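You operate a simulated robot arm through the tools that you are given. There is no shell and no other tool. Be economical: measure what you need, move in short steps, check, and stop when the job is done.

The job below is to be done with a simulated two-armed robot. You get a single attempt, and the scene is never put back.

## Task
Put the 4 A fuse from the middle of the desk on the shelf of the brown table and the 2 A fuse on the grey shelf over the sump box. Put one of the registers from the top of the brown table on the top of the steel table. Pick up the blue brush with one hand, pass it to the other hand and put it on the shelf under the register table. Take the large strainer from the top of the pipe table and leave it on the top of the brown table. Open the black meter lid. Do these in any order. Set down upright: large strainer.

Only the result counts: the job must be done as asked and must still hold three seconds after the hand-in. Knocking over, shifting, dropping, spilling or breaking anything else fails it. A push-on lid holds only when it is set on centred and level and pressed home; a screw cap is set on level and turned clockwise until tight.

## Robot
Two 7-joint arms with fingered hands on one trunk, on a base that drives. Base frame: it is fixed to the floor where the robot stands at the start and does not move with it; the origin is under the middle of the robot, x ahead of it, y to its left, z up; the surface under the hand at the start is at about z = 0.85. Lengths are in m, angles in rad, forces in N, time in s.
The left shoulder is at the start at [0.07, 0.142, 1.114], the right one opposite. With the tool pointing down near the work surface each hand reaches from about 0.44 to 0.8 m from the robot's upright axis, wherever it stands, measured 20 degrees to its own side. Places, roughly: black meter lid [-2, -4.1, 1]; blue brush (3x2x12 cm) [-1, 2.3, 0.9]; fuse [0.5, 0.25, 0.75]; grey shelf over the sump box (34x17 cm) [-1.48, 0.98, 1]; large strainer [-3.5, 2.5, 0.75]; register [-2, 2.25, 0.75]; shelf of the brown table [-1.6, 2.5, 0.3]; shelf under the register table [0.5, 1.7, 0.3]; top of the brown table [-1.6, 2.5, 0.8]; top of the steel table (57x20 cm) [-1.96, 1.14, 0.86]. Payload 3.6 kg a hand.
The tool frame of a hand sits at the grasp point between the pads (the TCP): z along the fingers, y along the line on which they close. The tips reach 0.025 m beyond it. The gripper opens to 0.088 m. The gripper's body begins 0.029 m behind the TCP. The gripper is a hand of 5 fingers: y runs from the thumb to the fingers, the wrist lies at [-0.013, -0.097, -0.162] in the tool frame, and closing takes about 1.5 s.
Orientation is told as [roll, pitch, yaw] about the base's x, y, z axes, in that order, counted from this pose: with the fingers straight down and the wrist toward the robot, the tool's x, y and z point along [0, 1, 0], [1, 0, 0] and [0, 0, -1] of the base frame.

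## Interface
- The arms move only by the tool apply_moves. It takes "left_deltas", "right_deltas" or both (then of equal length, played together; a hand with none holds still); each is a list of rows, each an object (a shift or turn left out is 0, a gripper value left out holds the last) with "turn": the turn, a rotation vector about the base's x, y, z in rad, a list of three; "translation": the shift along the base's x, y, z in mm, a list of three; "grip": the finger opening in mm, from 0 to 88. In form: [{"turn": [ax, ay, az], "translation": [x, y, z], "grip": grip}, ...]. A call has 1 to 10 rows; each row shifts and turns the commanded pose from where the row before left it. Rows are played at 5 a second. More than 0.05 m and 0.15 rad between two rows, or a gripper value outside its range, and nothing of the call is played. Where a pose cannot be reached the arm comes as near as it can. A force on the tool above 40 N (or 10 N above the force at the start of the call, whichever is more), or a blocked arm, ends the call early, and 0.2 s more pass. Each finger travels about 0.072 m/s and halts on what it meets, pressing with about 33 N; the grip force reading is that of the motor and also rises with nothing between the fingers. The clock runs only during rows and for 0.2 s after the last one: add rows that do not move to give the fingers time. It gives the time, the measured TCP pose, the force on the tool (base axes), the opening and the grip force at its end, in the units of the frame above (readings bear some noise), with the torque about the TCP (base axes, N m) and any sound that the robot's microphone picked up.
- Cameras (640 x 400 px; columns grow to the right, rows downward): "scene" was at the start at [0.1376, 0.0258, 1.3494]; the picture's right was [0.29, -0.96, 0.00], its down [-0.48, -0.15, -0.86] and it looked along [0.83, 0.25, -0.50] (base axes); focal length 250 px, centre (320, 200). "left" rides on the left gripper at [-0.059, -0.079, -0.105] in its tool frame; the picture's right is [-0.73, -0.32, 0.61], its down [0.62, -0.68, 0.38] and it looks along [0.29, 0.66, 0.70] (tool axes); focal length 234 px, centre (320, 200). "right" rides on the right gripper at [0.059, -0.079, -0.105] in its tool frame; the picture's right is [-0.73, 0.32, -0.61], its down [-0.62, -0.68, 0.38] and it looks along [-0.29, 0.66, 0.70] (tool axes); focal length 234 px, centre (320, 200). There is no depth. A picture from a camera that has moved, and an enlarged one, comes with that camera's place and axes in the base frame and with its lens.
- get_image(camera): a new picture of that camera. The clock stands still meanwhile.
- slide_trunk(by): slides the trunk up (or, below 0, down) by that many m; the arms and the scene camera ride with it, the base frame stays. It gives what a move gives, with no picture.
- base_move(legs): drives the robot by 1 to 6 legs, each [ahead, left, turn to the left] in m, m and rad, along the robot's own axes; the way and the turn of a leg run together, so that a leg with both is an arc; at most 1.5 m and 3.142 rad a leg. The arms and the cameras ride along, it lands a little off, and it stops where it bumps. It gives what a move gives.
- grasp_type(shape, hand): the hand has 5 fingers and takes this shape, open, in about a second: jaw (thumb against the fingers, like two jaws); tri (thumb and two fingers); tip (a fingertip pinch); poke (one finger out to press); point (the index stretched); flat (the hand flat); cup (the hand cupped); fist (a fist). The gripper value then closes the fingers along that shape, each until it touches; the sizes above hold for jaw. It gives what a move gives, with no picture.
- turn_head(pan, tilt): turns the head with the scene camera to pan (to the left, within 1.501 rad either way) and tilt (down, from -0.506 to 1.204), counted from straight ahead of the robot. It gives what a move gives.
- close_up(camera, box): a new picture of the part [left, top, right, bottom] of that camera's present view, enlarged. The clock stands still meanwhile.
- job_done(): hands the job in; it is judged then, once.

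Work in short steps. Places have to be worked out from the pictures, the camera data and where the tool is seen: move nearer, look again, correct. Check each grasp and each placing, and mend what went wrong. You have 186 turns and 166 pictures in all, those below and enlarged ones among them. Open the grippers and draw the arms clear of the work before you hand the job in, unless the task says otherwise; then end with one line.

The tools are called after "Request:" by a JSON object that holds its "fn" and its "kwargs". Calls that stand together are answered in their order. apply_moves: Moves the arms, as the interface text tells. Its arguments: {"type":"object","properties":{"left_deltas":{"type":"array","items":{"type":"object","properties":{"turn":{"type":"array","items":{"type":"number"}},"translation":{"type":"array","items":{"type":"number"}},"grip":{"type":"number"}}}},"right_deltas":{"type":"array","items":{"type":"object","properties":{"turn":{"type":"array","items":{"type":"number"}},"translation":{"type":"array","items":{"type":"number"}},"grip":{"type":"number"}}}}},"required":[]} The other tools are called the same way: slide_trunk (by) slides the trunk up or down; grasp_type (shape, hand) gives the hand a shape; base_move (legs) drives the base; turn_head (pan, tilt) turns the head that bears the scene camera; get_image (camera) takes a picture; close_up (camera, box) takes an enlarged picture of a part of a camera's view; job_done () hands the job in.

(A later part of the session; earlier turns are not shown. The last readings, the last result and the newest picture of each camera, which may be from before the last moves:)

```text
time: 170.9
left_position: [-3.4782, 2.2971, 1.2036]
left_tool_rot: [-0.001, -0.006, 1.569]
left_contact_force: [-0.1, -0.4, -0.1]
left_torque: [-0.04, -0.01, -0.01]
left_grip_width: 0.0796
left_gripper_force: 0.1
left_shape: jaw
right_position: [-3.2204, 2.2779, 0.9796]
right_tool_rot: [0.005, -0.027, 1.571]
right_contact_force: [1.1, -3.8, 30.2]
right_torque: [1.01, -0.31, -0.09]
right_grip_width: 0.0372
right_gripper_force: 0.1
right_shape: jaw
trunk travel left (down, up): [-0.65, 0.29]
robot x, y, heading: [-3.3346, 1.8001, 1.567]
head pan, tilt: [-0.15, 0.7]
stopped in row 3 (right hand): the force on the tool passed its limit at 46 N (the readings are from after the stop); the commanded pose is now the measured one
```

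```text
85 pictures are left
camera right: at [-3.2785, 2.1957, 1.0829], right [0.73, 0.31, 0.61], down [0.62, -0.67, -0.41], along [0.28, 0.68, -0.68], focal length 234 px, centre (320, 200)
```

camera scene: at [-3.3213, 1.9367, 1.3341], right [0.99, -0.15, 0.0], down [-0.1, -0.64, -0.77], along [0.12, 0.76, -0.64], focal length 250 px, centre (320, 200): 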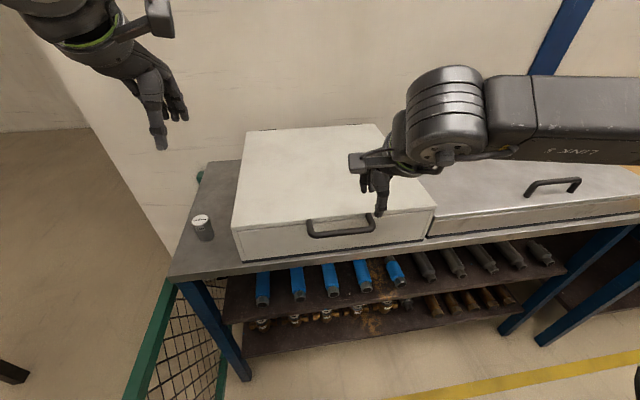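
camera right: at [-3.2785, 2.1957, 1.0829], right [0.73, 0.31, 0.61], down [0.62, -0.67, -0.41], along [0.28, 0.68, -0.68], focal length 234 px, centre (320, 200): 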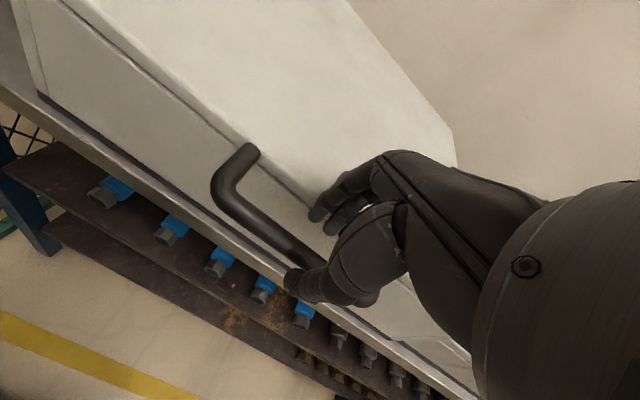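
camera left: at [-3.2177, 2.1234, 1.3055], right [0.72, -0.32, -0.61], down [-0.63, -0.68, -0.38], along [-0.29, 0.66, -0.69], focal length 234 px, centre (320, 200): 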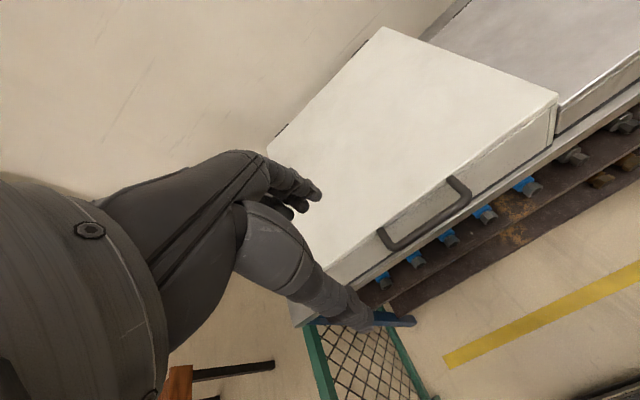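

The finger pads are too thick for the gap when coming from above. I'll back off and rotate the hand to point forward, thumb below and fingers above the bar.

Request:
{"fn": "apply_moves", "kwargs": {"right_deltas": [{"translation": [0, 0, 30]}, {"translation": [0, -40, 10]}, {"translation": [0, -45, 0]}, {"translation": [0, -15, 0], "grip": 60}, {}]}}

Request:
{"fn": "apply_moves", "kwargs": {"right_deltas": [{"turn": [0.147, 0, 0]}, {"turn": [0.147, 0, 0]}, {"turn": [0.147, 0, 0]}, {"turn": [0.147, 0, 0]}, {"turn": [0.147, 0, 0]}, {"turn": [0.147, 0, 0]}, {"turn": [0.147, 0, 0]}, {"turn": [0.147, 0, 0]}, {"turn": [0.147, 0, 0]}, {"turn": [0.12, 0, 0]}]}}

Request:
{"fn": "get_image", "kwargs": {"camera": "scene"}}

Request:
{"fn": "get_image", "kwargs": {"camera": "right"}}

```text
time: 172.1
left_position: [-3.4771, 2.3005, 1.2005]
left_tool_rot: [0.0, -0.002, 1.57]
left_contact_force: [-0.5, 0.0, 0.0]
left_torque: [-0.03, -0.02, -0.01]
left_grip_width: 0.08
left_gripper_force: 0.1
left_shape: jaw
right_position: [-3.2245, 2.1877, 1.0176]
right_tool_rot: [0.006, -0.016, 1.569]
right_contact_force: [-0.4, -0.1, 0.3]
right_torque: [-0.01, 0.0, 0.01]
right_grip_width: 0.0597
right_gripper_force: 0.1
right_shape: jaw
right hand out of reach, approached as far as the arm can: row 4
trunk travel left (down, up): [-0.65, 0.29]
robot x, y, heading: [-3.3339, 1.8038, 1.566]
head pan, tilt: [-0.15, 0.7]
```

```text
time: 173.9
left_position: [-3.4783, 2.3006, 1.2011]
left_tool_rot: [-0.002, -0.002, 1.569]
left_contact_force: [-0.2, -0.4, 1.3]
left_torque: [0.0, 0.0, -0.01]
left_grip_width: 0.0801
left_gripper_force: 0.0
left_shape: jaw
right_position: [-3.2932, 2.2661, 1.0717]
right_tool_rot: [0.1, -0.944, 1.466]
right_contact_force: [0.0, -0.1, 0.1]
right_torque: [0.03, -0.01, -0.01]
right_grip_width: 0.0595
right_gripper_force: 0.0
right_shape: jaw
right hand out of reach, approached as far as the arm can: row 1, 2, 3, 4, 5, 6, 7, 8, 9
trunk travel left (down, up): [-0.65, 0.29]
robot x, y, heading: [-3.3366, 1.8011, 1.569]
head pan, tilt: [-0.15, 0.7]
stopped in row 9 (right hand): the arm was blocked; the commanded pose is now the measured one
```

```text
84 pictures are left
camera scene: at [-3.3203, 1.9359, 1.3339], right [0.98, -0.18, 0.0], down [-0.12, -0.64, -0.76], along [0.14, 0.75, -0.65], focal length 250 px, centre (320, 200)
```

scene: 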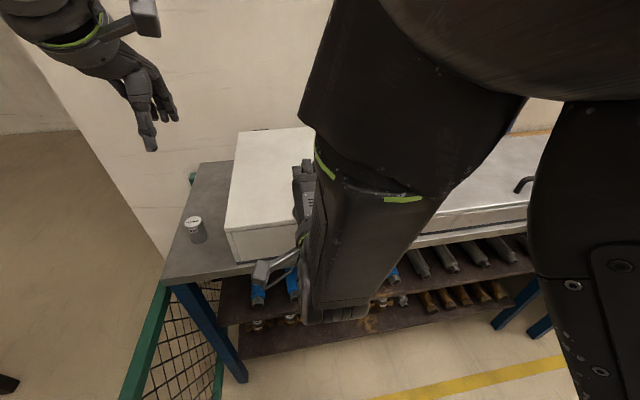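

```text
83 pictures are left
camera right: at [-3.3536, 2.1356, 1.0722], right [0.75, -0.32, 0.57], down [0.57, -0.1, -0.81], along [0.32, 0.94, 0.11], focal length 234 px, centre (320, 200)
```

right: 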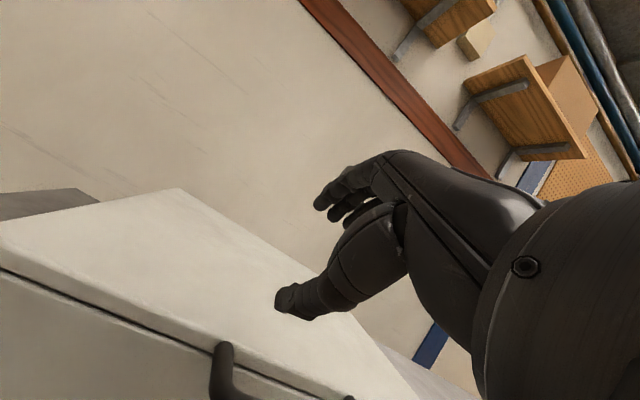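

The hand is too close to the body for this orientation. I'll drive back 0.3 m for room and finish the rotation.

Request:
{"fn": "base_move", "kwargs": {"legs": [[-0.3, 0, 0]]}}

Request:
{"fn": "apply_moves", "kwargs": {"right_deltas": [{"translation": [15, 40, 0]}, {"translation": [15, 45, 0]}, {"translation": [15, 45, 0]}, {"translation": [15, 40, 0]}, {"turn": [0.12, 0, 0]}, {"turn": [0.12, 0, 0]}, {}]}}

Request:
{"fn": "get_image", "kwargs": {"camera": "scene"}}

```text
time: 175.9
left_position: [-3.4799, 2.0035, 1.2001]
left_tool_rot: [0.0, 0.001, 1.571]
left_contact_force: [0.6, -0.4, 0.2]
left_torque: [-0.02, -0.01, -0.02]
left_grip_width: 0.0799
left_gripper_force: 0.0
left_shape: jaw
right_position: [-3.2932, 1.9677, 1.0728]
right_tool_rot: [0.103, -0.945, 1.467]
right_contact_force: [-0.2, -0.1, 0.2]
right_torque: [0.06, -0.04, 0.0]
right_grip_width: 0.0598
right_gripper_force: 0.1
right_shape: jaw
trunk travel left (down, up): [-0.65, 0.29]
robot x, y, heading: [-3.3369, 1.5025, 1.569]
head pan, tilt: [-0.15, 0.7]
```

```text
time: 177.6
left_position: [-3.4783, 2.0024, 1.2008]
left_tool_rot: [0.003, -0.002, 1.571]
left_contact_force: [0.8, 0.2, -0.2]
left_torque: [-0.02, 0.02, 0.02]
left_grip_width: 0.0798
left_gripper_force: 0.0
left_shape: jaw
right_position: [-3.3001, 2.1356, 1.1297]
right_tool_rot: [0.174, -1.173, 1.396]
right_contact_force: [0.1, 0.7, -0.3]
right_torque: [0.0, 0.0, -0.01]
right_grip_width: 0.06
right_gripper_force: 0.1
right_shape: jaw
right hand out of reach, approached as far as the arm can: row 1, 4, 5, 6
trunk travel left (down, up): [-0.65, 0.29]
robot x, y, heading: [-3.3369, 1.5005, 1.567]
head pan, tilt: [-0.15, 0.7]
```

```text
82 pictures are left
camera scene: at [-3.3208, 1.6381, 1.334], right [0.99, -0.15, 0.0], down [-0.1, -0.64, -0.76], along [0.12, 0.76, -0.64], focal length 250 px, centre (320, 200)
```

scene: 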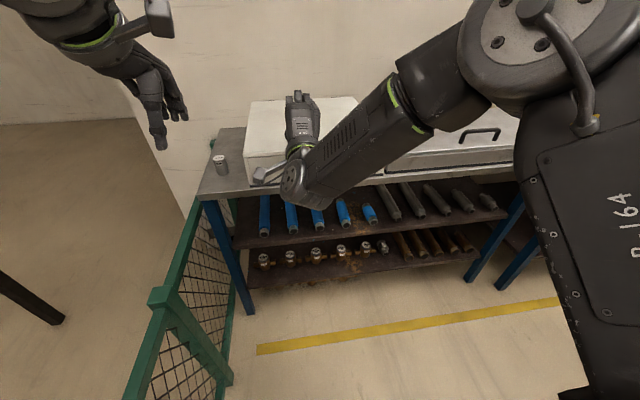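

The wrist is near its limit because the shoulder sits high. Lowering the trunk will let the forearm come in level, so I'll lower it 0.3 m.

Request:
{"fn": "slide_trunk", "kwargs": {"by": -0.3}}

Request:
{"fn": "apply_moves", "kwargs": {"right_deltas": [{"translation": [15, 0, 25]}, {"translation": [20, 0, 25]}, {"translation": [20, 0, 25]}, {"translation": [25, 10, 20], "turn": [0.1, 0, 0]}, {"turn": [0.1, 0, 0]}, {}]}}

Request:
{"fn": "turn_head", "kwargs": {"pan": -0.1, "tilt": 0.35}}

Request:
{"fn": "get_image", "kwargs": {"camera": "scene"}}

Request:
{"fn": "get_image", "kwargs": {"camera": "right"}}

```text
time: 180.6
left_position: [-3.4796, 2.0015, 0.9004]
left_tool_rot: [0.0, -0.001, 1.569]
left_contact_force: [-0.5, 0.2, 1.0]
left_torque: [0.02, 0.02, 0.01]
left_grip_width: 0.08
left_gripper_force: 0.0
left_shape: jaw
right_position: [-3.3011, 2.1348, 0.8306]
right_tool_rot: [0.17, -1.173, 1.398]
right_contact_force: [1.2, 0.1, -0.5]
right_torque: [0.01, -0.03, 0.01]
right_grip_width: 0.0598
right_gripper_force: 0.0
right_shape: jaw
trunk travel left (down, up): [-0.35, 0.59]
robot x, y, heading: [-3.3357, 1.4983, 1.567]
head pan, tilt: [-0.15, 0.7]
```

```text
time: 181.9
left_position: [-3.4794, 2.0018, 0.901]
left_tool_rot: [0.001, -0.002, 1.571]
left_contact_force: [0.1, -0.2, 0.0]
left_torque: [-0.01, -0.04, -0.02]
left_grip_width: 0.08
left_gripper_force: 0.0
left_shape: jaw
right_position: [-3.2862, 2.1209, 0.9592]
right_tool_rot: [0.352, -1.358, 1.212]
right_contact_force: [-0.5, 0.5, -0.2]
right_torque: [-0.01, 0.0, -0.01]
right_grip_width: 0.0599
right_gripper_force: 0.0
right_shape: jaw
right hand out of reach, approached as far as the arm can: row 2, 3, 4, 5
trunk travel left (down, up): [-0.35, 0.59]
robot x, y, heading: [-3.3367, 1.5047, 1.572]
head pan, tilt: [-0.15, 0.7]
```

```text
time: 182.8
left_position: [-3.4792, 2.0024, 0.9014]
left_tool_rot: [-0.002, -0.001, 1.571]
left_contact_force: [0.9, -0.6, -0.4]
left_torque: [-0.01, 0.0, 0.0]
left_grip_width: 0.0798
left_gripper_force: 0.1
left_shape: jaw
right_position: [-3.2865, 2.1237, 0.9596]
right_tool_rot: [0.35, -1.358, 1.215]
right_contact_force: [0.6, -0.7, -0.1]
right_torque: [-0.03, 0.02, 0.01]
right_grip_width: 0.0598
right_gripper_force: 0.1
right_shape: jaw
trunk travel left (down, up): [-0.35, 0.59]
robot x, y, heading: [-3.3353, 1.5043, 1.57]
head pan, tilt: [-0.099, 0.351]
```

```text
81 pictures are left
camera scene: at [-3.3255, 1.6462, 1.0654], right [0.99, -0.1, 0.0], down [-0.03, -0.34, -0.94], along [0.1, 0.93, -0.34], focal length 250 px, centre (320, 200)
```

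scene: 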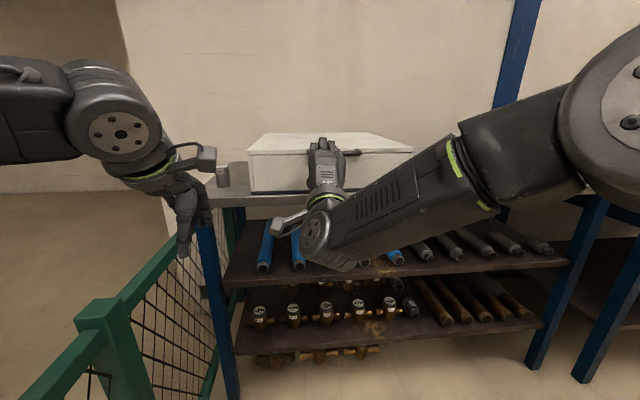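

```text
80 pictures are left
camera right: at [-3.3502, 2.0044, 0.9067], right [0.75, -0.54, 0.38], down [0.57, 0.23, -0.79], along [0.34, 0.81, 0.48], focal length 234 px, centre (320, 200)
```

right: 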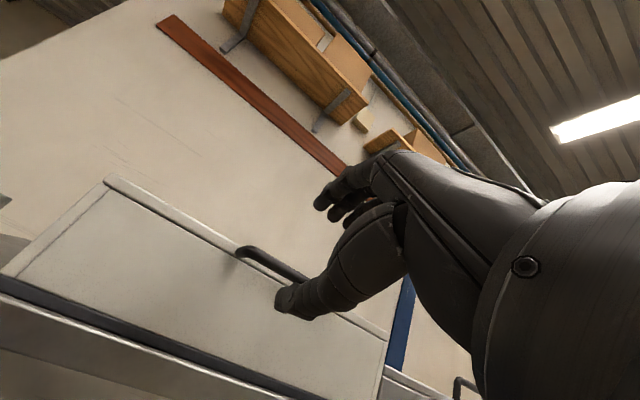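

The hand now points forward with the thumb below. I'll lower it 18 mm to the bar's height and drive forward most of the way.

Request:
{"fn": "apply_moves", "kwargs": {"right_deltas": [{"translation": [0, 0, -10]}, {"translation": [0, 0, -10]}, {}], "left_deltas": [{"translation": [0, 0, 30]}, {"translation": [0, 0, 30]}, {}]}}

Request:
{"fn": "base_move", "kwargs": {"legs": [[0.1, -0.045, 0]]}}

Request:
{"fn": "get_image", "kwargs": {"camera": "right"}}

Request:
{"fn": "close_up", "kwargs": {"camera": "scene", "box": [240, 110, 420, 220]}}

```text
time: 183.6
left_position: [-3.481, 2.0016, 0.9629]
left_tool_rot: [0.001, -0.003, 1.571]
left_contact_force: [0.7, 0.0, 0.2]
left_torque: [-0.03, 0.0, -0.02]
left_grip_width: 0.08
left_gripper_force: 0.1
left_shape: jaw
right_position: [-3.2964, 2.118, 0.9419]
right_tool_rot: [0.342, -1.361, 1.229]
right_contact_force: [0.4, 0.2, 0.0]
right_torque: [0.01, 0.01, 0.0]
right_grip_width: 0.0599
right_gripper_force: 0.0
right_shape: jaw
right hand out of reach, approached as far as the arm can: row 1, 2
trunk travel left (down, up): [-0.35, 0.59]
robot x, y, heading: [-3.3367, 1.5082, 1.569]
head pan, tilt: [-0.099, 0.351]
```

```text
time: 184.8
left_position: [-3.4336, 2.1027, 0.9605]
left_tool_rot: [0.0, 0.001, 1.57]
left_contact_force: [-0.1, 0.5, -0.6]
left_torque: [0.0, -0.02, -0.01]
left_grip_width: 0.0799
left_gripper_force: 0.0
left_shape: jaw
right_position: [-3.25, 2.218, 0.9424]
right_tool_rot: [0.343, -1.362, 1.226]
right_contact_force: [-0.1, 0.4, -0.3]
right_torque: [0.03, -0.02, 0.04]
right_grip_width: 0.0597
right_gripper_force: 0.0
right_shape: jaw
trunk travel left (down, up): [-0.35, 0.59]
robot x, y, heading: [-3.2907, 1.6046, 1.567]
head pan, tilt: [-0.099, 0.351]
```

```text
79 pictures are left
camera right: at [-3.3128, 2.1001, 0.8896], right [0.75, -0.54, 0.38], down [0.57, 0.24, -0.79], along [0.33, 0.81, 0.49], focal length 234 px, centre (320, 200)
```

right: 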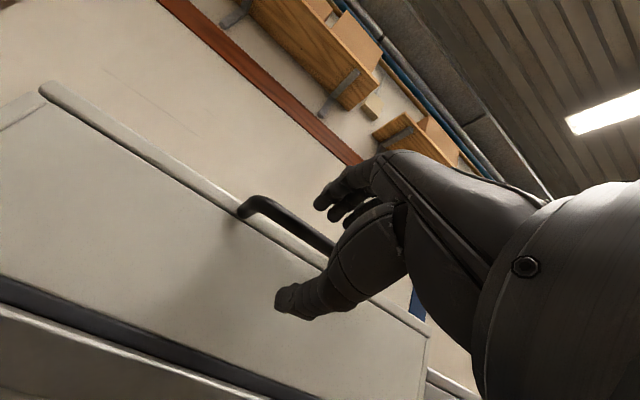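

```text
3.56 times, centred on (330, 165) of scene
camera zoom: at [-3.2796, 1.746, 1.0653], right [0.99, -0.1, 0.0], down [-0.04, -0.34, -0.94], along [0.1, 0.93, -0.34], focal length 888 px, centre (284, 324)
```

zoom: 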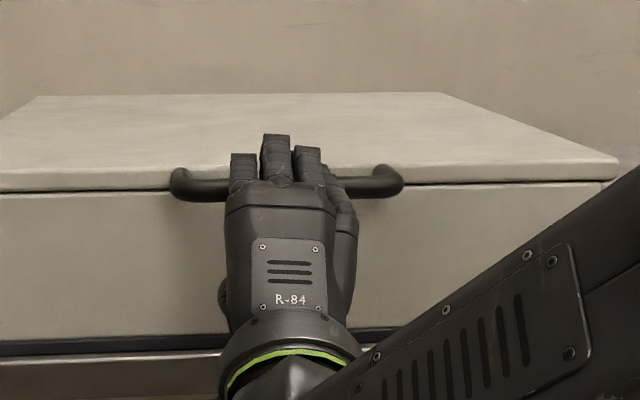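

The bar lines up with the grasp point. I'll drive forward 0.06 m and close on it.

Request:
{"fn": "base_move", "kwargs": {"legs": [[0.058, 0, 0]]}}

Request:
{"fn": "get_image", "kwargs": {"camera": "right"}}

Request:
{"fn": "apply_moves", "kwargs": {"right_deltas": [{"grip": 30}, {"grip": 10}, {}, {}, {}, {}]}}

Request:
{"fn": "get_image", "kwargs": {"camera": "right"}}

```text
time: 185.7
left_position: [-3.4349, 2.1609, 0.9607]
left_tool_rot: [0.001, 0.0, 1.571]
left_contact_force: [-0.8, -0.2, 0.2]
left_torque: [-0.01, -0.02, 0.02]
left_grip_width: 0.0797
left_gripper_force: 0.0
left_shape: jaw
right_position: [-3.2506, 2.2773, 0.9421]
right_tool_rot: [0.339, -1.361, 1.229]
right_contact_force: [0.9, -0.4, 0.0]
right_torque: [0.05, 0.01, 0.0]
right_grip_width: 0.0598
right_gripper_force: 0.0
right_shape: jaw
trunk travel left (down, up): [-0.35, 0.59]
robot x, y, heading: [-3.2918, 1.6606, 1.568]
head pan, tilt: [-0.099, 0.351]
```

```text
77 pictures are left
camera right: at [-3.3136, 2.1594, 0.8894], right [0.75, -0.54, 0.38], down [0.57, 0.24, -0.79], along [0.33, 0.81, 0.49], focal length 234 px, centre (320, 200)
```

right: 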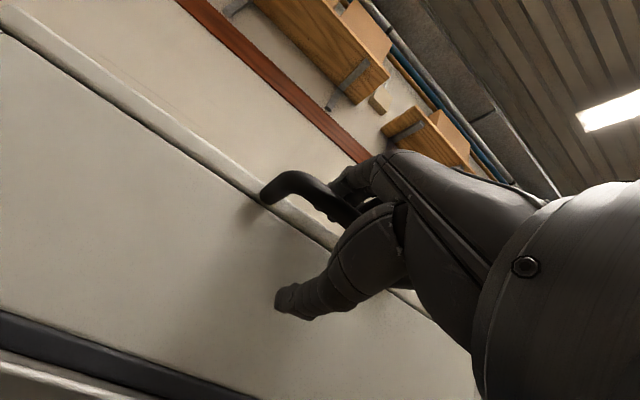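

```text
time: 187.1
left_position: [-3.4343, 2.1596, 0.9635]
left_tool_rot: [0.0, -0.002, 1.57]
left_contact_force: [-0.2, 0.0, -0.8]
left_torque: [0.01, 0.0, 0.01]
left_grip_width: 0.0798
left_gripper_force: 0.1
left_shape: jaw
right_position: [-3.2506, 2.2762, 0.944]
right_tool_rot: [0.344, -1.362, 1.225]
right_contact_force: [0.0, 5.6, 14.7]
right_torque: [-0.14, -0.42, 0.1]
right_grip_width: 0.0105
right_gripper_force: 0.0
right_shape: jaw
trunk travel left (down, up): [-0.35, 0.59]
robot x, y, heading: [-3.287, 1.6639, 1.568]
head pan, tilt: [-0.099, 0.351]
```

```text
76 pictures are left
camera right: at [-3.3138, 2.1576, 0.891], right [0.75, -0.54, 0.38], down [0.57, 0.24, -0.78], along [0.33, 0.81, 0.49], focal length 234 px, centre (320, 200)
```

right: 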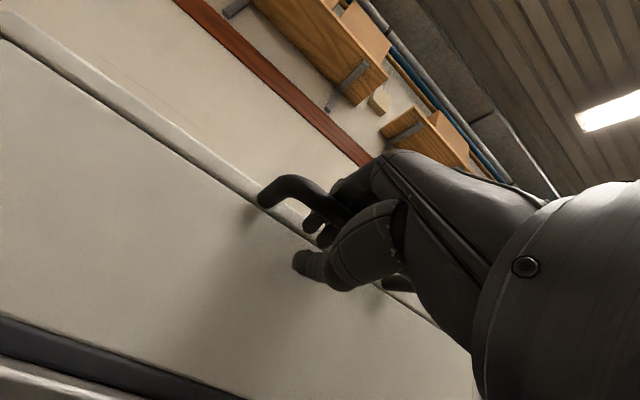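

The fingers are around the bar. I'll try lifting a little and watch the forces.

Request:
{"fn": "apply_moves", "kwargs": {"right_deltas": [{"translation": [0, 0, 12]}, {"translation": [0, 0, 15]}, {"translation": [0, 1, 20]}, {"translation": [0, 2, 20]}, {}]}}

Request:
{"fn": "close_up", "kwargs": {"camera": "scene", "box": [200, 80, 440, 230]}}

```text
time: 188.3
left_position: [-3.4345, 2.1608, 0.9619]
left_tool_rot: [0.0, 0.0, 1.573]
left_contact_force: [-0.4, 0.3, 0.1]
left_torque: [0.0, -0.02, 0.0]
left_grip_width: 0.0799
left_gripper_force: 0.0
left_shape: jaw
right_position: [-3.2515, 2.2798, 1.0087]
right_tool_rot: [0.345, -1.363, 1.228]
right_contact_force: [1.4, -0.4, -1.7]
right_torque: [-0.01, -0.01, 0.03]
right_grip_width: 0.0105
right_gripper_force: 0.2
right_shape: jaw
trunk travel left (down, up): [-0.35, 0.59]
robot x, y, heading: [-3.2925, 1.6612, 1.573]
head pan, tilt: [-0.099, 0.351]
```

```text
2.67 times, centred on (320, 155) of scene
camera zoom: at [-3.2801, 1.8041, 1.0655], right [0.99, -0.1, 0.0], down [-0.03, -0.34, -0.94], along [0.09, 0.93, -0.34], focal length 666 px, centre (320, 320)
```

zoom: 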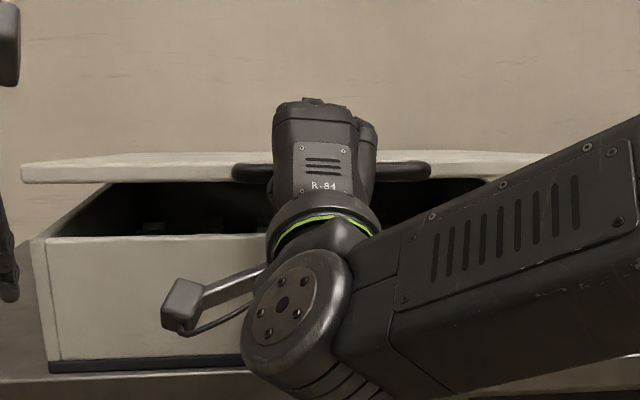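

The lid opens easily. I'll continue along the arc about the rear hinge.

Request:
{"fn": "apply_moves", "kwargs": {"right_deltas": [{"translation": [0, 7, 39]}, {"translation": [0, 10, 39]}, {"translation": [0, 13, 38]}, {"translation": [0, 16, 37]}, {"translation": [0, 19, 35]}, {}]}}

Request:
{"fn": "get_image", "kwargs": {"camera": "scene"}}

```text
time: 189.7
left_position: [-3.4346, 2.1599, 0.9631]
left_tool_rot: [0.002, -0.003, 1.571]
left_contact_force: [-1.3, -0.2, 0.0]
left_torque: [0.03, 0.04, 0.01]
left_grip_width: 0.0798
left_gripper_force: 0.0
left_shape: jaw
right_position: [-3.2512, 2.3433, 1.1981]
right_tool_rot: [0.338, -1.362, 1.232]
right_contact_force: [-1.3, -0.4, -1.0]
right_torque: [0.03, -0.02, 0.0]
right_grip_width: 0.0104
right_gripper_force: 0.1
right_shape: jaw
trunk travel left (down, up): [-0.35, 0.59]
robot x, y, heading: [-3.289, 1.6622, 1.57]
head pan, tilt: [-0.099, 0.351]
```

```text
74 pictures are left
camera scene: at [-3.2802, 1.8042, 1.0655], right [0.99, -0.1, 0.0], down [-0.03, -0.34, -0.94], along [0.09, 0.93, -0.34], focal length 250 px, centre (320, 200)
```

scene: 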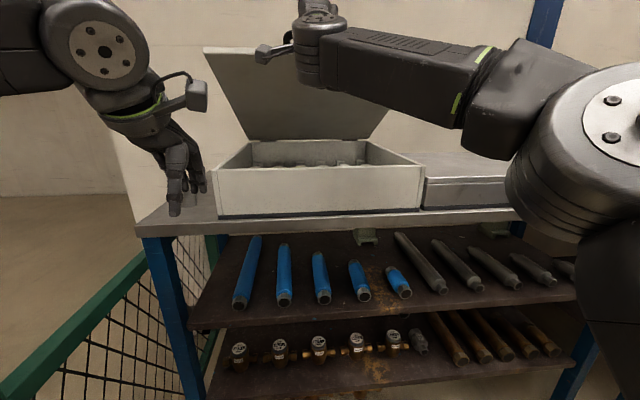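

The lid is halfway up and cans are visible inside. I'll keep opening.

Request:
{"fn": "apply_moves", "kwargs": {"right_deltas": [{"translation": [0, 22, 34]}, {"translation": [0, 24, 32]}, {"translation": [0, 27, 30]}, {"translation": [0, 29, 28]}, {"translation": [0, 31, 25]}, {"translation": [0, 33, 22]}, {}]}}

Request:
{"fn": "get_image", "kwargs": {"camera": "scene"}}

```text
time: 191.3
left_position: [-3.4346, 2.1619, 0.9621]
left_tool_rot: [0.001, -0.001, 1.57]
left_contact_force: [0.0, 0.6, -0.1]
left_torque: [0.02, -0.02, -0.03]
left_grip_width: 0.08
left_gripper_force: 0.0
left_shape: jaw
right_position: [-3.2278, 2.3632, 1.247]
right_tool_rot: [0.342, -1.363, 1.228]
right_contact_force: [-0.4, -0.1, -1.0]
right_torque: [-0.01, 0.02, -0.02]
right_grip_width: 0.0104
right_gripper_force: 0.0
right_shape: jaw
right hand out of reach, approached as far as the arm can: row 2, 3, 4, 5, 6
trunk travel left (down, up): [-0.35, 0.59]
robot x, y, heading: [-3.2874, 1.6604, 1.574]
head pan, tilt: [-0.099, 0.351]
```

```text
73 pictures are left
camera scene: at [-3.2803, 1.8044, 1.0654], right [0.99, -0.1, 0.0], down [-0.03, -0.34, -0.94], along [0.1, 0.93, -0.34], focal length 250 px, centre (320, 200)
```

scene: 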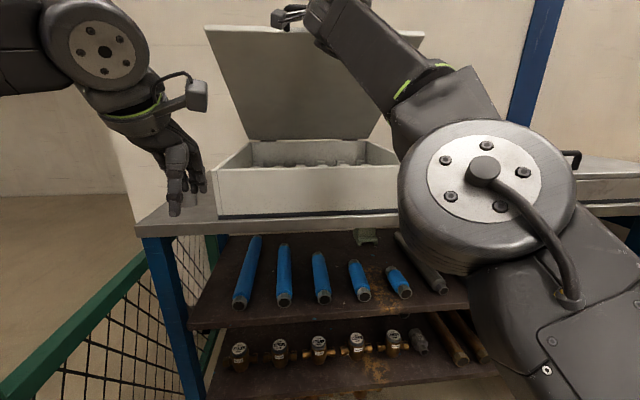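

The right arm is at its reach limit with the lid about 37° open. I'll raise the left hand to look into the box with its camera.

Request:
{"fn": "apply_moves", "kwargs": {"left_deltas": [{"translation": [20, -5, 40]}, {"translation": [20, -5, 40]}, {"translation": [20, 0, 40]}, {"translation": [20, 0, 40]}, {"translation": [20, 0, 40]}, {"translation": [0, 0, 20]}]}}

Request:
{"fn": "get_image", "kwargs": {"camera": "left"}}

Request:
{"fn": "close_up", "kwargs": {"camera": "scene", "box": [190, 120, 430, 230]}}

```text
time: 192.7
left_position: [-3.4517, 2.1046, 1.0237]
left_tool_rot: [-0.006, -0.005, 1.569]
left_contact_force: [-0.8, -0.9, 0.4]
left_torque: [0.0, 0.0, 0.0]
left_grip_width: 0.0798
left_gripper_force: 0.1
left_shape: jaw
left hand out of reach, approached as far as the arm can: row 1, 2, 3, 4, 5, 6
right_position: [-3.2274, 2.3632, 1.2468]
right_tool_rot: [0.343, -1.361, 1.226]
right_contact_force: [-1.0, -0.5, -1.1]
right_torque: [-0.02, -0.02, -0.01]
right_grip_width: 0.0102
right_gripper_force: 0.1
right_shape: jaw
trunk travel left (down, up): [-0.35, 0.59]
robot x, y, heading: [-3.292, 1.6618, 1.567]
head pan, tilt: [-0.099, 0.351]
```

```text
72 pictures are left
camera left: at [-3.3936, 2.0252, 1.1278], right [0.73, -0.32, -0.61], down [-0.62, -0.68, -0.39], along [-0.29, 0.66, -0.69], focal length 234 px, centre (320, 200)
```

left: 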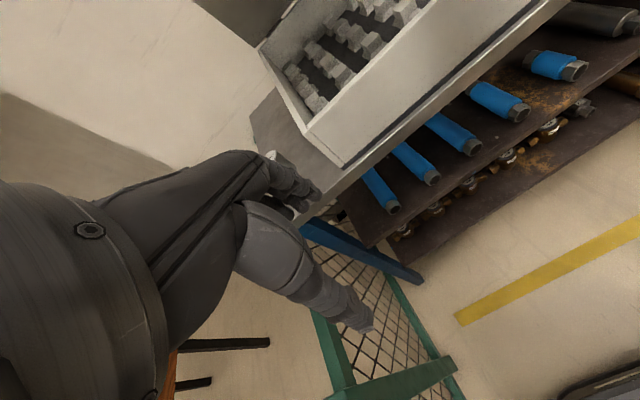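

```text
2.67 times, centred on (310, 175) of scene
camera zoom: at [-3.2802, 1.8042, 1.0654], right [0.99, -0.1, 0.0], down [-0.03, -0.34, -0.94], along [0.09, 0.93, -0.34], focal length 666 px, centre (347, 267)
```

zoom: 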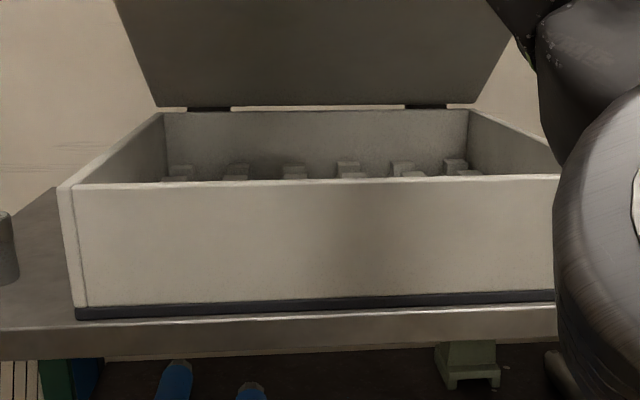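

The box appears to hold only notched racks. I need a view of the whole interior. First I'll check whether the lid holds itself, by lowering the hand slightly and looking.

Request:
{"fn": "apply_moves", "kwargs": {"right_deltas": [{"grip": 30}, {"grip": 50}, {}, {"translation": [0, -5, -8]}, {"translation": [0, -5, -8]}, {}]}}

Request:
{"fn": "get_image", "kwargs": {"camera": "right"}}

Request:
{"fn": "get_image", "kwargs": {"camera": "scene"}}

```text
time: 194.1
left_position: [-3.4523, 2.1044, 1.0233]
left_tool_rot: [-0.004, -0.006, 1.569]
left_contact_force: [0.0, 0.2, 0.2]
left_torque: [0.03, 0.0, 0.02]
left_grip_width: 0.08
left_gripper_force: 0.0
left_shape: jaw
right_position: [-3.2322, 2.3647, 1.2395]
right_tool_rot: [0.342, -1.364, 1.228]
right_contact_force: [0.3, -2.0, -1.5]
right_torque: [-0.01, 0.02, 0.0]
right_grip_width: 0.0506
right_gripper_force: 0.1
right_shape: jaw
right hand out of reach, approached as far as the arm can: row 4, 5
trunk travel left (down, up): [-0.35, 0.59]
robot x, y, heading: [-3.2926, 1.661, 1.565]
head pan, tilt: [-0.099, 0.351]
```

```text
70 pictures are left
camera right: at [-3.2946, 2.2458, 1.1875], right [0.75, -0.54, 0.38], down [0.57, 0.24, -0.79], along [0.33, 0.81, 0.49], focal length 234 px, centre (320, 200)
```

right: 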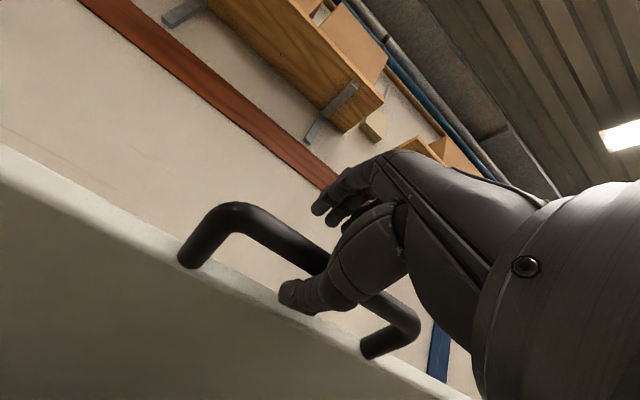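

```text
69 pictures are left
camera scene: at [-3.28, 1.8041, 1.0655], right [0.99, -0.1, 0.0], down [-0.03, -0.34, -0.94], along [0.09, 0.93, -0.34], focal length 250 px, centre (320, 200)
```

scene: 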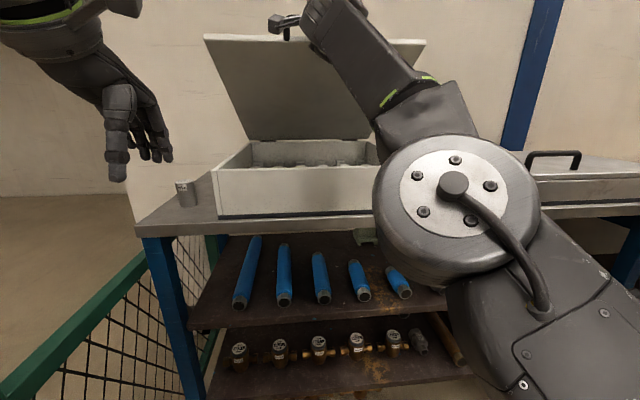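

The lid does not hold itself and is resting lightly on the thumb. I'll zoom into the left camera's view of the box interior.

Request:
{"fn": "close_up", "kwargs": {"camera": "left", "box": [230, 0, 430, 130]}}

Request:
{"fn": "close_up", "kwargs": {"camera": "scene", "box": [160, 130, 400, 230]}}

```text
3.08 times, centred on (330, 65) of left
camera zoom: at [-3.3933, 2.0249, 1.1279], right [0.73, -0.32, -0.61], down [-0.62, -0.68, -0.39], along [-0.29, 0.66, -0.69], focal length 720 px, centre (289, 615)
```

zoom: 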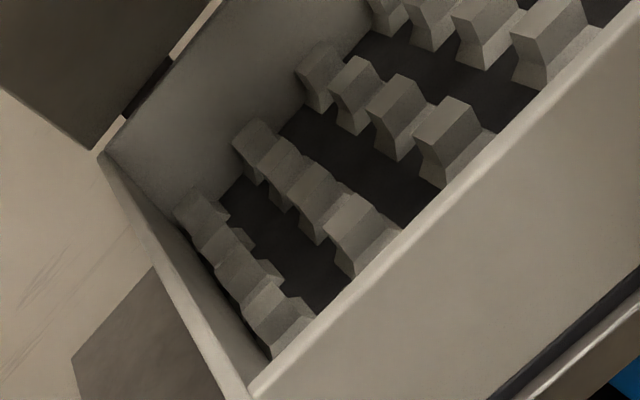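

```text
2.67 times, centred on (280, 180) of scene
camera zoom: at [-3.28, 1.8041, 1.0655], right [0.99, -0.1, 0.0], down [-0.03, -0.34, -0.94], along [0.09, 0.93, -0.34], focal length 666 px, centre (427, 253)
```

zoom: 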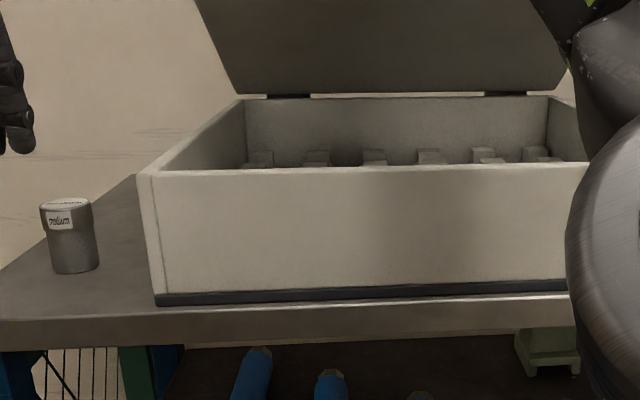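

The left half of the box is empty cradles. I'll open the lid a bit further in small alternating trunk and base steps to see the rest of the interior.

Request:
{"fn": "apply_moves", "kwargs": {"right_deltas": [{"grip": 25}, {}, {}]}}

Request:
{"fn": "slide_trunk", "kwargs": {"by": 0.04}}

Request:
{"fn": "base_move", "kwargs": {"legs": [[0.03, 0, 0]]}}

Request:
{"fn": "slide_trunk", "kwargs": {"by": 0.04}}

Request:
{"fn": "base_move", "kwargs": {"legs": [[0.035, 0, 0]]}}

Request:
{"fn": "slide_trunk", "kwargs": {"by": 0.04}}

Request:
{"fn": "base_move", "kwargs": {"legs": [[0.04, 0, 0]]}}

Request:
{"fn": "slide_trunk", "kwargs": {"by": 0.04}}

Request:
{"fn": "turn_head", "kwargs": {"pan": 0.0, "tilt": 0.5}}

Request:
{"fn": "get_image", "kwargs": {"camera": "scene"}}

```text
time: 194.9
left_position: [-3.4511, 2.1055, 1.0232]
left_tool_rot: [-0.003, -0.002, 1.569]
left_contact_force: [-0.2, 0.0, 0.4]
left_torque: [-0.04, 0.03, 0.02]
left_grip_width: 0.0802
left_gripper_force: 0.2
left_shape: jaw
right_position: [-3.2318, 2.365, 1.2393]
right_tool_rot: [0.341, -1.361, 1.231]
right_contact_force: [-0.5, 1.5, -2.8]
right_torque: [0.07, 0.01, 0.0]
right_grip_width: 0.0263
right_gripper_force: 0.0
right_shape: jaw
trunk travel left (down, up): [-0.35, 0.59]
robot x, y, heading: [-3.293, 1.66, 1.568]
head pan, tilt: [-0.099, 0.351]
```

```text
time: 195.8
left_position: [-3.452, 2.1051, 1.064]
left_tool_rot: [-0.005, -0.005, 1.571]
left_contact_force: [1.2, -0.6, -0.1]
left_torque: [-0.02, -0.02, -0.04]
left_grip_width: 0.0798
left_gripper_force: 0.0
left_shape: jaw
right_position: [-3.2326, 2.3645, 1.28]
right_tool_rot: [0.342, -1.363, 1.229]
right_contact_force: [0.6, 0.1, -1.4]
right_torque: [-0.05, -0.03, 0.02]
right_grip_width: 0.0258
right_gripper_force: 0.1
right_shape: jaw
trunk travel left (down, up): [-0.39, 0.55]
robot x, y, heading: [-3.2925, 1.6592, 1.568]
head pan, tilt: [-0.099, 0.351]
```

```text
time: 196.6
left_position: [-3.4512, 2.1361, 1.0632]
left_tool_rot: [0.0, -0.002, 1.569]
left_contact_force: [-0.4, 0.1, 0.4]
left_torque: [-0.02, -0.03, 0.04]
left_grip_width: 0.0797
left_gripper_force: 0.0
left_shape: jaw
right_position: [-3.232, 2.3941, 1.2807]
right_tool_rot: [0.341, -1.361, 1.231]
right_contact_force: [-0.4, 0.1, -1.3]
right_torque: [0.0, 0.01, 0.0]
right_grip_width: 0.0258
right_gripper_force: 0.1
right_shape: jaw
trunk travel left (down, up): [-0.39, 0.55]
robot x, y, heading: [-3.2923, 1.6904, 1.567]
head pan, tilt: [-0.099, 0.351]
```

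```text
time: 197.4
left_position: [-3.4524, 2.1337, 1.1049]
left_tool_rot: [-0.004, -0.005, 1.569]
left_contact_force: [0.5, 0.5, 0.8]
left_torque: [-0.02, 0.03, 0.03]
left_grip_width: 0.0801
left_gripper_force: 0.1
left_shape: jaw
right_position: [-3.2324, 2.3922, 1.3208]
right_tool_rot: [0.343, -1.363, 1.226]
right_contact_force: [1.1, -1.5, -0.5]
right_torque: [-0.03, -0.01, 0.0]
right_grip_width: 0.0257
right_gripper_force: 0.0
right_shape: jaw
trunk travel left (down, up): [-0.43, 0.51]
robot x, y, heading: [-3.2939, 1.6944, 1.564]
head pan, tilt: [-0.099, 0.351]
```

```text
time: 198.3
left_position: [-3.4527, 2.1712, 1.103]
left_tool_rot: [-0.001, -0.003, 1.571]
left_contact_force: [-0.7, 0.1, -0.2]
left_torque: [-0.01, 0.0, -0.01]
left_grip_width: 0.0799
left_gripper_force: 0.0
left_shape: jaw
right_position: [-3.2323, 2.4283, 1.3204]
right_tool_rot: [0.339, -1.362, 1.231]
right_contact_force: [-0.1, -0.3, -1.2]
right_torque: [0.0, -0.03, 0.0]
right_grip_width: 0.0255
right_gripper_force: 0.0
right_shape: jaw
trunk travel left (down, up): [-0.43, 0.51]
robot x, y, heading: [-3.289, 1.7265, 1.573]
head pan, tilt: [-0.099, 0.351]
```

```text
time: 199.1
left_position: [-3.4534, 2.1699, 1.1437]
left_tool_rot: [-0.003, -0.004, 1.572]
left_contact_force: [0.2, -0.2, 0.4]
left_torque: [-0.05, 0.0, -0.01]
left_grip_width: 0.08
left_gripper_force: 0.0
left_shape: jaw
right_position: [-3.233, 2.4268, 1.3619]
right_tool_rot: [0.348, -1.365, 1.224]
right_contact_force: [-1.3, -0.9, 0.0]
right_torque: [-0.06, 0.0, -0.01]
right_grip_width: 0.0254
right_gripper_force: 0.0
right_shape: jaw
trunk travel left (down, up): [-0.47, 0.47]
robot x, y, heading: [-3.2923, 1.7283, 1.57]
head pan, tilt: [-0.099, 0.351]
```

```text
time: 200.0
left_position: [-3.4522, 2.2094, 1.1441]
left_tool_rot: [-0.003, -0.004, 1.571]
left_contact_force: [-0.6, -0.1, 0.0]
left_torque: [0.02, -0.01, 0.04]
left_grip_width: 0.0799
left_gripper_force: 0.1
left_shape: jaw
right_position: [-3.2317, 2.4686, 1.3606]
right_tool_rot: [0.342, -1.362, 1.229]
right_contact_force: [0.4, -0.4, -0.6]
right_torque: [0.0, 0.01, -0.01]
right_grip_width: 0.0257
right_gripper_force: 0.0
right_shape: jaw
trunk travel left (down, up): [-0.47, 0.47]
robot x, y, heading: [-3.291, 1.7675, 1.567]
head pan, tilt: [-0.099, 0.351]
```

```text
time: 200.8
left_position: [-3.4528, 2.2087, 1.1857]
left_tool_rot: [-0.003, -0.006, 1.571]
left_contact_force: [0.2, -0.4, 0.4]
left_torque: [-0.03, 0.02, 0.02]
left_grip_width: 0.08
left_gripper_force: 0.1
left_shape: jaw
right_position: [-3.233, 2.4681, 1.4003]
right_tool_rot: [0.345, -1.363, 1.227]
right_contact_force: [-1.0, 0.6, 0.4]
right_torque: [0.04, -0.02, 0.02]
right_grip_width: 0.0252
right_gripper_force: 0.2
right_shape: jaw
trunk travel left (down, up): [-0.51, 0.43]
robot x, y, heading: [-3.2877, 1.7654, 1.57]
head pan, tilt: [-0.099, 0.351]
```

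```text
time: 201.5
left_position: [-3.4523, 2.2099, 1.1831]
left_tool_rot: [-0.003, -0.007, 1.571]
left_contact_force: [0.4, -0.4, 0.9]
left_torque: [0.0, -0.01, 0.04]
left_grip_width: 0.08
left_gripper_force: 0.1
left_shape: jaw
right_position: [-3.2317, 2.4689, 1.4004]
right_tool_rot: [0.343, -1.364, 1.227]
right_contact_force: [0.3, -0.9, -0.4]
right_torque: [0.01, 0.0, 0.0]
right_grip_width: 0.0252
right_gripper_force: 0.0
right_shape: jaw
trunk travel left (down, up): [-0.51, 0.43]
robot x, y, heading: [-3.2869, 1.7652, 1.575]
head pan, tilt: [0.0, 0.499]
```

```text
66 pictures are left
camera scene: at [-3.2894, 1.9077, 1.2118], right [1.0, 0.0, 0.0], down [0.0, -0.48, -0.88], along [0.0, 0.88, -0.48], focal length 250 px, centre (320, 200)
```

scene: 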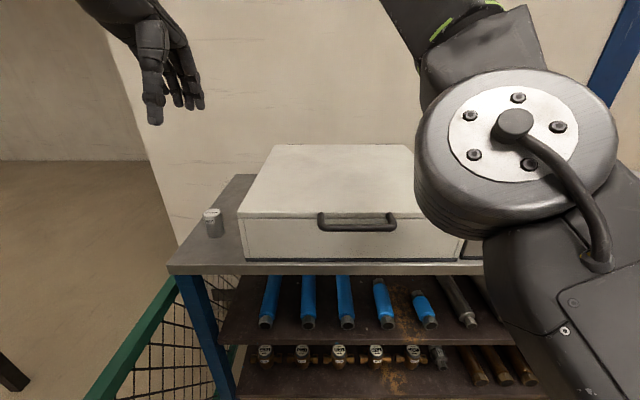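

The lid has slipped off and closed again. I'll re-examine the can's label and its surroundings before searching elsewhere.

Request:
{"fn": "close_up", "kwargs": {"camera": "scene", "box": [160, 160, 280, 250]}}

Request:
{"fn": "get_image", "kwargs": {"camera": "left"}}

```text
4.44 times, centred on (220, 205) of scene
camera zoom: at [-3.2894, 1.9077, 1.2118], right [1.0, 0.0, 0.0], down [0.0, -0.48, -0.88], along [0.0, 0.88, -0.48], focal length 1110 px, centre (764, 178)
```

zoom: 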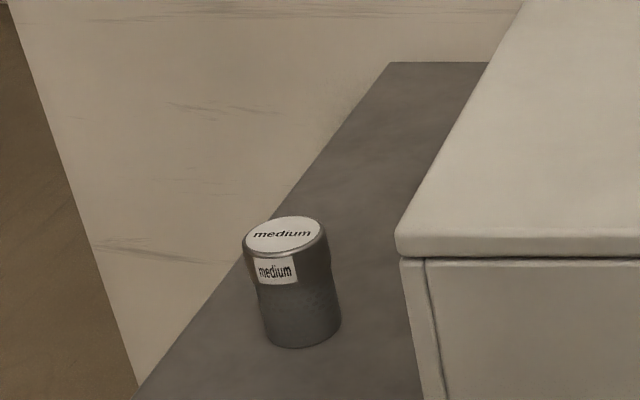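

```text
64 pictures are left
camera left: at [-3.3939, 2.1301, 1.2878], right [0.73, -0.32, -0.61], down [-0.62, -0.68, -0.39], along [-0.29, 0.66, -0.69], focal length 234 px, centre (320, 200)
```

left: 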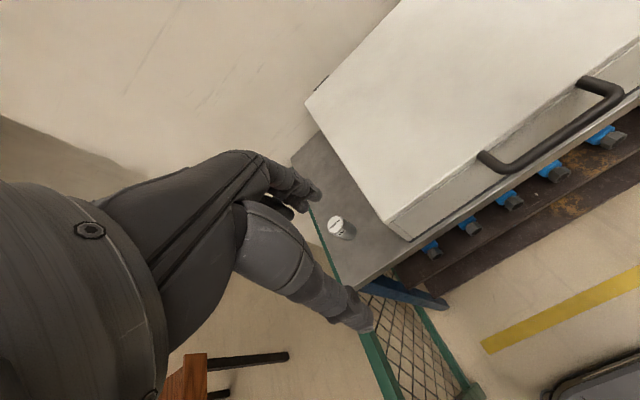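

There is another grey can-like item on the lower shelf beside the brass meters. I'll zoom in to compare labels.

Request:
{"fn": "close_up", "kwargs": {"camera": "scene", "box": [380, 325, 480, 385]}}

```text
6.40 times, centred on (430, 355) of scene
camera zoom: at [-3.2894, 1.9077, 1.2118], right [1.0, 0.0, 0.0], down [0.0, -0.48, -0.88], along [0.0, 0.88, -0.48], focal length 1598 px, centre (-384, -792)
```

zoom: 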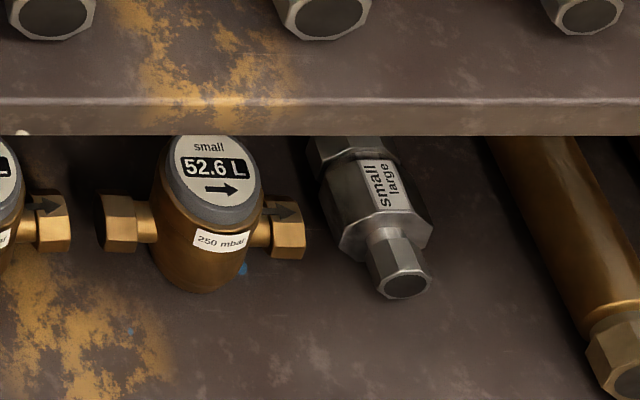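

Apart from the boxes, this can is the only object standing on the pipe-table top, so it must be the strainer meant; sizes elsewhere read "middle", so "medium" looks like a mesh grade. It stands at about (−3.549, 2.413) with its top at z=0.902. I'll bring the left hand over it.

Request:
{"fn": "apply_moves", "kwargs": {"left_deltas": [{"translation": [-24, 40, 0], "grip": 80}, {"translation": [-24, 40, 0]}, {"translation": [-24, 42, 0]}, {"translation": [-24, 42, 0]}, {"translation": [0, 40, -20]}, {"translation": [0, 0, -45]}, {"translation": [0, 0, -45]}, {"translation": [0, 0, -45]}, {"translation": [0, 0, -40]}, {}], "right_deltas": [{"translation": [0, -20, 0]}, {"translation": [0, -30, 0]}, {"translation": [0, -30, 0]}, {}, {}, {}, {}, {}, {}, {}]}}

Request:
{"fn": "get_image", "kwargs": {"camera": "left"}}

```text
time: 203.7
left_position: [-3.5591, 2.3862, 0.9571]
left_tool_rot: [-0.002, -0.005, 1.571]
left_contact_force: [0.2, 0.1, 0.6]
left_torque: [0.0, 0.0, 0.03]
left_grip_width: 0.0801
left_gripper_force: 0.1
left_shape: jaw
left hand out of reach, approached as far as the arm can: row 3, 4, 5
right_position: [-3.233, 2.388, 1.3997]
right_tool_rot: [0.346, -1.364, 1.227]
right_contact_force: [-0.2, 0.0, 0.6]
right_torque: [0.03, -0.01, -0.01]
right_grip_width: 0.0247
right_gripper_force: 0.1
right_shape: jaw
right hand out of reach, approached as far as the arm can: row 1
trunk travel left (down, up): [-0.51, 0.43]
robot x, y, heading: [-3.289, 1.77, 1.566]
head pan, tilt: [0.0, 0.499]
```

```text
62 pictures are left
camera left: at [-3.5006, 2.3051, 1.0615], right [0.73, -0.32, -0.61], down [-0.62, -0.68, -0.39], along [-0.29, 0.66, -0.69], focal length 234 px, centre (320, 200)
```

left: 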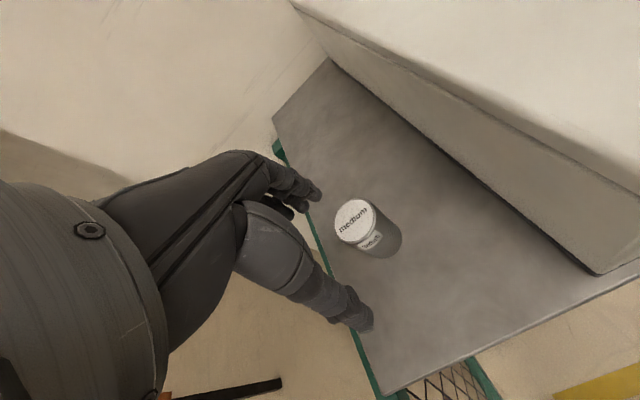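

I'll correct by (+16, +19) mm, descend to z≈0.873 and grip.

Request:
{"fn": "apply_moves", "kwargs": {"left_deltas": [{"translation": [16, 19, 0]}, {"translation": [0, 0, -30]}, {"translation": [0, 0, -30]}, {"translation": [0, 0, -22]}, {}, {"grip": 55}, {"grip": 35}, {}, {}, {}]}}

Request:
{"fn": "get_image", "kwargs": {"camera": "left"}}

```text
time: 205.9
left_position: [-3.5456, 2.4068, 0.8756]
left_tool_rot: [-0.003, -0.005, 1.571]
left_contact_force: [0.7, 0.5, 0.0]
left_torque: [0.02, 0.0, -0.02]
left_grip_width: 0.0341
left_gripper_force: 33.3
left_shape: jaw
right_position: [-3.2329, 2.3884, 1.4013]
right_tool_rot: [0.343, -1.363, 1.228]
right_contact_force: [-0.1, 0.1, -0.3]
right_torque: [0.0, 0.02, 0.02]
right_grip_width: 0.0252
right_gripper_force: 0.0
right_shape: jaw
trunk travel left (down, up): [-0.51, 0.43]
robot x, y, heading: [-3.2908, 1.7659, 1.573]
head pan, tilt: [0.0, 0.499]
```

```text
61 pictures are left
camera left: at [-3.4866, 2.3269, 0.9793], right [0.73, -0.32, -0.61], down [-0.62, -0.68, -0.39], along [-0.29, 0.66, -0.69], focal length 234 px, centre (320, 200)
```

left: 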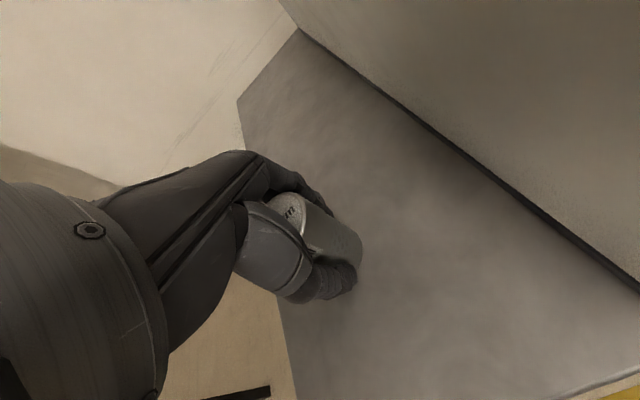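

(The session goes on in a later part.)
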